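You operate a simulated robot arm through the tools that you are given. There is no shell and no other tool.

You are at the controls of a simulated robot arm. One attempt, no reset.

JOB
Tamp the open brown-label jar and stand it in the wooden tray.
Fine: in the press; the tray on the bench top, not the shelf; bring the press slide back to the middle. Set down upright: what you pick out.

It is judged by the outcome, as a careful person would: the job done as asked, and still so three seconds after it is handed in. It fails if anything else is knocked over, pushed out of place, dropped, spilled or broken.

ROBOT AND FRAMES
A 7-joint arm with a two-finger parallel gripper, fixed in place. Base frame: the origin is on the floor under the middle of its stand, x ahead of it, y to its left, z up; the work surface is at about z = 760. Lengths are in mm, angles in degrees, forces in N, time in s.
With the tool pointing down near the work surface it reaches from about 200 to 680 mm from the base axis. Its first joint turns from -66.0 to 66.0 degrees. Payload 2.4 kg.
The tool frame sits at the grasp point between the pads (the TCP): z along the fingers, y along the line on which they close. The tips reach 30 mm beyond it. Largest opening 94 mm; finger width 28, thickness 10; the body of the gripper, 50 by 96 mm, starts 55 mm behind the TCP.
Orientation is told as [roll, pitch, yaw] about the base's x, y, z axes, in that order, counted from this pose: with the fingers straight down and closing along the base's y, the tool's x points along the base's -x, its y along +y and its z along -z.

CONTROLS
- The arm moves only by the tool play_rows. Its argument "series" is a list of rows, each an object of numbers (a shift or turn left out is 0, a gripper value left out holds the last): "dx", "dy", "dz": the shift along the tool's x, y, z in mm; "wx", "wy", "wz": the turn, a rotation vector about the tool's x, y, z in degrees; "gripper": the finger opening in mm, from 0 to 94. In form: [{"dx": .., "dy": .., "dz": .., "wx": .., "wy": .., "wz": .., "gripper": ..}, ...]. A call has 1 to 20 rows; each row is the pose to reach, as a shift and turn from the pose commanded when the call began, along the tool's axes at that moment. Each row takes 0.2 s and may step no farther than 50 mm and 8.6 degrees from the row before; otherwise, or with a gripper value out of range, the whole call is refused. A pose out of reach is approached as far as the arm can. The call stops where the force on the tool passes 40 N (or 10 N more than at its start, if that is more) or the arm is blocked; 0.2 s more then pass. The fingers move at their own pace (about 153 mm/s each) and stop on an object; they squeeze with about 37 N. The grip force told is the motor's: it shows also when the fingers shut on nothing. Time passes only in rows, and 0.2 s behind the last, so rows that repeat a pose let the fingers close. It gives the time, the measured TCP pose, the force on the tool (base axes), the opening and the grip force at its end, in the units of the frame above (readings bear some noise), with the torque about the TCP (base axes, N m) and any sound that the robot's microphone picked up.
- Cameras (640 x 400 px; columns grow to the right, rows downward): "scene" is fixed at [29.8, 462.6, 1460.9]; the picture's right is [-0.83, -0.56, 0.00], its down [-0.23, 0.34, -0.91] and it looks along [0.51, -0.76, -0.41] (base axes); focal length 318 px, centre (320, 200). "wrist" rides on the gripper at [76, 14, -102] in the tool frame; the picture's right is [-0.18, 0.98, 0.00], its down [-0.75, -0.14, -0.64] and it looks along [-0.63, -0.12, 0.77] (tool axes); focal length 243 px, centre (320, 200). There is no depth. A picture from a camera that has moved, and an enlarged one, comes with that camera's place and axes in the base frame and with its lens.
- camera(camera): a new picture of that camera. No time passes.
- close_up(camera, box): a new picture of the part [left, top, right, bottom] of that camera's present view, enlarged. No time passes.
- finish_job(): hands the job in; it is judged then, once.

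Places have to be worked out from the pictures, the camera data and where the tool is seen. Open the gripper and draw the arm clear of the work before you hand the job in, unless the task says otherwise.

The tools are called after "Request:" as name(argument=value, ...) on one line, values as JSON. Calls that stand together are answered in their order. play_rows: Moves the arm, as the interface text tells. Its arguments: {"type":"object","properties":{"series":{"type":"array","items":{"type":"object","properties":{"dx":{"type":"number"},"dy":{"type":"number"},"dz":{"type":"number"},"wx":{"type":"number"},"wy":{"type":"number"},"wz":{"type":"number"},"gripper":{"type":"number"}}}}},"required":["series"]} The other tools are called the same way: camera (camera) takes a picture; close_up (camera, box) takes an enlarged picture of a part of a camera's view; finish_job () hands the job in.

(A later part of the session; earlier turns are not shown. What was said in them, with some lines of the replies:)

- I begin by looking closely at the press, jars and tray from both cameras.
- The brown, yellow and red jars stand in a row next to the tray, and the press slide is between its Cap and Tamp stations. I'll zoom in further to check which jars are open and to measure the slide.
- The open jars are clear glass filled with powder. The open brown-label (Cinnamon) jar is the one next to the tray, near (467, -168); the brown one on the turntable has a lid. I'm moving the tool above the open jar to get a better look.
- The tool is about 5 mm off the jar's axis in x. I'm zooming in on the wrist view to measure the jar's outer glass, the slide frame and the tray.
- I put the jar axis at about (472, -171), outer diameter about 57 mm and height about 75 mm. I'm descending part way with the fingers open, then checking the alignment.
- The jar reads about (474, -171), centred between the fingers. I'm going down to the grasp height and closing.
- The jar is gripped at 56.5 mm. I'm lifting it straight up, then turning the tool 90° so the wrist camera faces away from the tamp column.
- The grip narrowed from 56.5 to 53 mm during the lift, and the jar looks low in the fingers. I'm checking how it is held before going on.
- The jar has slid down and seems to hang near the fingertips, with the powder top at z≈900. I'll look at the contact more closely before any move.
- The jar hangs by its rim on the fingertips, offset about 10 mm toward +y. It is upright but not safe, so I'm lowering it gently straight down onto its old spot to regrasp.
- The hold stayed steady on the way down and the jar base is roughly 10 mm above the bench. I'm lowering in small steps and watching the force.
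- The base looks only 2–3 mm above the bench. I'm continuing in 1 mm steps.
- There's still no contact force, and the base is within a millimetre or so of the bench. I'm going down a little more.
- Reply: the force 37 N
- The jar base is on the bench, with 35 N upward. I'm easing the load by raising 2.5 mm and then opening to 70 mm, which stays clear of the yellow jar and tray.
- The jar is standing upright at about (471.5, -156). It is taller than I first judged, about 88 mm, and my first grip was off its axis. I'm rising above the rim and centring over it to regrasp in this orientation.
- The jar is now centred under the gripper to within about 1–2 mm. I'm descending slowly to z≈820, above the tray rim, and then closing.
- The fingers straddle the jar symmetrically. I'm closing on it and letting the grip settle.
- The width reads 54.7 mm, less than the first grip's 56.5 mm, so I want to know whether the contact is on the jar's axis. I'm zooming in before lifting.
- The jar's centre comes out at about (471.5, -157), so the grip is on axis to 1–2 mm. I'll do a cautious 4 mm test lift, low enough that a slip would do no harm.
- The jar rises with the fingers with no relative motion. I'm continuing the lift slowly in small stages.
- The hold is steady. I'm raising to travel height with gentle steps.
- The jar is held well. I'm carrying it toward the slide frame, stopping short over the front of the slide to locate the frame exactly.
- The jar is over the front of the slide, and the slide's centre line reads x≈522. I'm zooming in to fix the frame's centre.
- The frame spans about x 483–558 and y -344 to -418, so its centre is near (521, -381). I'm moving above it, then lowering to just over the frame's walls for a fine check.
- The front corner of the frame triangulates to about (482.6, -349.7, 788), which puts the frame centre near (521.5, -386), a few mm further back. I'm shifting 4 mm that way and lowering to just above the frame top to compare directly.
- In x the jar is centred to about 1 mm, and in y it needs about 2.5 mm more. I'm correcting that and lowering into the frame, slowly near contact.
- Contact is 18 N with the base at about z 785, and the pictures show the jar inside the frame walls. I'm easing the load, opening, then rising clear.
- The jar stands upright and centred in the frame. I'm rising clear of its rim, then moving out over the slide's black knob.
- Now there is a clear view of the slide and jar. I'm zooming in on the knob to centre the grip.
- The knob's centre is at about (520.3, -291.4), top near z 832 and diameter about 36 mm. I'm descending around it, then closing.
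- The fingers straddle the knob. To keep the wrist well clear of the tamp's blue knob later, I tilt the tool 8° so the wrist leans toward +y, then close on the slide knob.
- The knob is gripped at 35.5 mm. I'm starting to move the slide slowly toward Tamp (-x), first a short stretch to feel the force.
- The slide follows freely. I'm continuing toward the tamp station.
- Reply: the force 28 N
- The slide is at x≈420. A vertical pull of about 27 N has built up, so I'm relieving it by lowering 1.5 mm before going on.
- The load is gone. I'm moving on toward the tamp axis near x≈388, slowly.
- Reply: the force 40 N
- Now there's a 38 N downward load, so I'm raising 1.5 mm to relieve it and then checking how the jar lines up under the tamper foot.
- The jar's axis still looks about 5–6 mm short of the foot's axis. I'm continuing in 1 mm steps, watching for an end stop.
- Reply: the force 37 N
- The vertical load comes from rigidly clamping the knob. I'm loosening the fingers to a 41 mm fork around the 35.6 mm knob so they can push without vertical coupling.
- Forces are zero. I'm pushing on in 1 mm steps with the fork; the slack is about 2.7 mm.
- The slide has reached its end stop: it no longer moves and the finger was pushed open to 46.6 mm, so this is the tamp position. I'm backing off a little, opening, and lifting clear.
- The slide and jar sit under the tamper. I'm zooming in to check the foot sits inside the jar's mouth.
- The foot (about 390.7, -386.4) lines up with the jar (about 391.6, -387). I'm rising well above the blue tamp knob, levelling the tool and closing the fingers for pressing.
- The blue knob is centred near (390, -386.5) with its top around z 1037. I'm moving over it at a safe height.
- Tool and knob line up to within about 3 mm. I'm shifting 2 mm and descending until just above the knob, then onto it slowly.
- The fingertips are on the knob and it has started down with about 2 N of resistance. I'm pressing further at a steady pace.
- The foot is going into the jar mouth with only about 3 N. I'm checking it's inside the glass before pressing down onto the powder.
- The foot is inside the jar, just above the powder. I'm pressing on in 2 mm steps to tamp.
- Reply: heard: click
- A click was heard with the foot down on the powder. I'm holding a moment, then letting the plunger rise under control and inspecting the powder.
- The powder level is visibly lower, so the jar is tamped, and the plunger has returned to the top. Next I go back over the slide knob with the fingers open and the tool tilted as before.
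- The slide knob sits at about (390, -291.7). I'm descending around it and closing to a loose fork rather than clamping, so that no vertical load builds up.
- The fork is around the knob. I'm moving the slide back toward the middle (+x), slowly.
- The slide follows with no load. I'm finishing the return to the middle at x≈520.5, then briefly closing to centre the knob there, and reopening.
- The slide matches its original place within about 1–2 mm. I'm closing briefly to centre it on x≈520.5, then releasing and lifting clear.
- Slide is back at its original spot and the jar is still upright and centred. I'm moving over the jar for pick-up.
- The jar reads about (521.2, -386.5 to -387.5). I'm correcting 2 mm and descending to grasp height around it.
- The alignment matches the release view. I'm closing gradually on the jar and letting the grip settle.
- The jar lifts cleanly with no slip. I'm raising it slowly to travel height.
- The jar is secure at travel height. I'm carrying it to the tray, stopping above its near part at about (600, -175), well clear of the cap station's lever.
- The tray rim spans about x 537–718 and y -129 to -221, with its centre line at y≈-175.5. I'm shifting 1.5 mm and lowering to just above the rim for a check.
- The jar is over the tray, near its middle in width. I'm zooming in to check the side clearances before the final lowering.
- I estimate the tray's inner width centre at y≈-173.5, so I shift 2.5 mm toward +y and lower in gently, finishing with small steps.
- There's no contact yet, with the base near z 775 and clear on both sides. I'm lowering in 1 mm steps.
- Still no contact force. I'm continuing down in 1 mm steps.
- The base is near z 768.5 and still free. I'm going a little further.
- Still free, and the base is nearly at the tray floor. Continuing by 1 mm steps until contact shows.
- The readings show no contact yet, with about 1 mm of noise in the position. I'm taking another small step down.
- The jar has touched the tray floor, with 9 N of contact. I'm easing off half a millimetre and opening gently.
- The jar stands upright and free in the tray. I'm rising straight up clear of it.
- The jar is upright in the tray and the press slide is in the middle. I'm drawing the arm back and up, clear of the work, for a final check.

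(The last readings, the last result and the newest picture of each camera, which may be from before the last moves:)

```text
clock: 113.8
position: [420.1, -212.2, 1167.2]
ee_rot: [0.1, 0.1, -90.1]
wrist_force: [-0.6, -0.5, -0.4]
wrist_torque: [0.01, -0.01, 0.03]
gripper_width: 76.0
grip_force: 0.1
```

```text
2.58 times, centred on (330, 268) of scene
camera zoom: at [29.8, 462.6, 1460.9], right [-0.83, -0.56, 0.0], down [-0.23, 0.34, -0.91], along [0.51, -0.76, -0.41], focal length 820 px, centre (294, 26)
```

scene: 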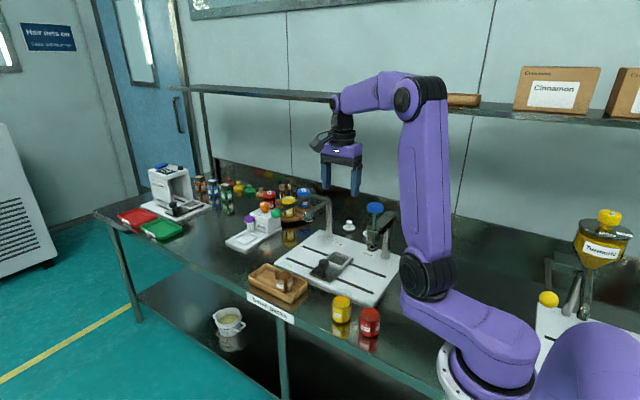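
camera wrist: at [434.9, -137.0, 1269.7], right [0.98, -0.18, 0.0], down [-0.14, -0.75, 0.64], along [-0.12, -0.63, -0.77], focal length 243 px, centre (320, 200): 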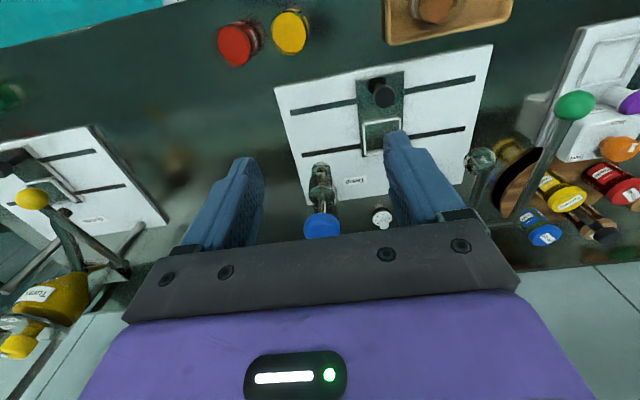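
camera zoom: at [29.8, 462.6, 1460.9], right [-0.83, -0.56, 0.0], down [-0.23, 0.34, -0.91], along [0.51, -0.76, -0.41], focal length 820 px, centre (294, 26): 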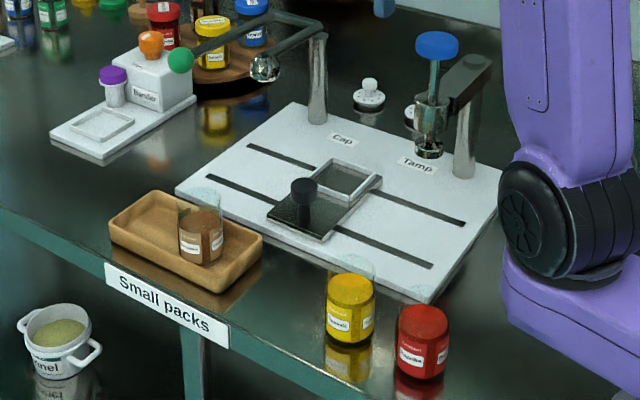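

Everything looks in place. I'm comparing the slide against its starting view with the same crop as at the beginning, and looking closely at the jar.

Request:
close_up(camera="scene", box=[300, 195, 410, 290])

Request:
close_up(camera="scene", box=[245, 245, 315, 310])

Request:
close_up(camera="wrist", box=[260, 0, 530, 200])

```text
4.21 times, centred on (355, 242) of scene
camera zoom: at [29.8, 462.6, 1460.9], right [-0.83, -0.56, 0.0], down [-0.23, 0.34, -0.91], along [0.51, -0.76, -0.41], focal length 1338 px, centre (173, 21)
```

zoom: 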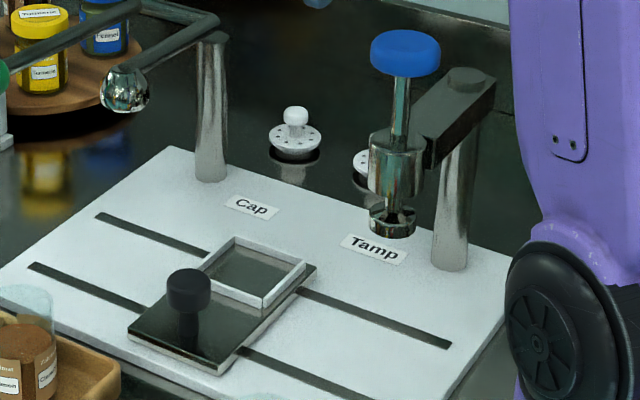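

```text
6.15 times, centred on (280, 278) of scene
camera zoom: at [29.8, 462.6, 1460.9], right [-0.83, -0.56, 0.0], down [-0.23, 0.34, -0.91], along [0.51, -0.76, -0.41], focal length 1956 px, centre (566, -277)
```

zoom: 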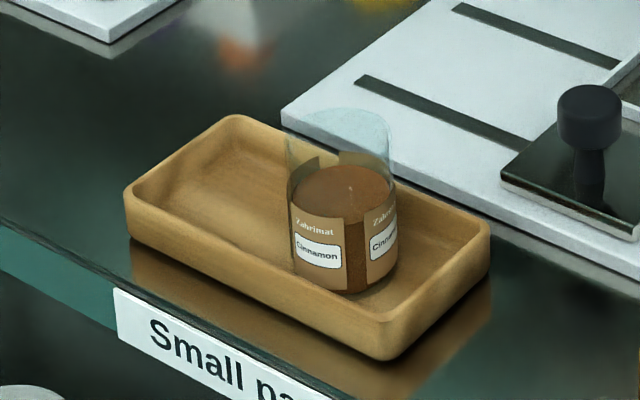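

```text
2.00 times, centred on (395, 100) of wrist
camera zoom: at [434.9, -137.0, 1269.7], right [0.98, -0.18, 0.0], down [-0.14, -0.75, 0.64], along [-0.12, -0.63, -0.77], focal length 485 px, centre (170, 400)
```

zoom: 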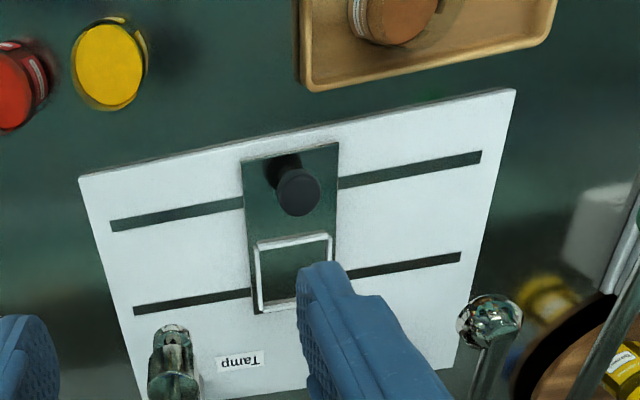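

The slide matches its starting position in the same crop. The tamped Cinnamon jar stands upright in the bench-top tray, and the other jars, the tray and the press look undisturbed. The gripper is open and the arm is clear, so I'm handing the job in.

Request:
finish_job()

```text
The job is handed in.
```

I tamped the open brown-label (Cinnamon) jar in the press and stood it upright in the wooden tray on the bench top. The job is handed in; I haven't seen the judge's result.

- **Tamping:** the press clicked when the foot reached the powder, and the powder level was visibly lower afterwards.
- **Slide:** it is back in the middle, matching the starting picture.
- **Everything else:** the yellow and red jars, the tray and the press looked undisturbed in the final pictures. The gripper is open and the arm is clear of the work.

On the first lift the jar slid down in the grip and hung by its rim. I set it back on the bench and took a fresh grip. It did not tip, and I saw no spilled powder.
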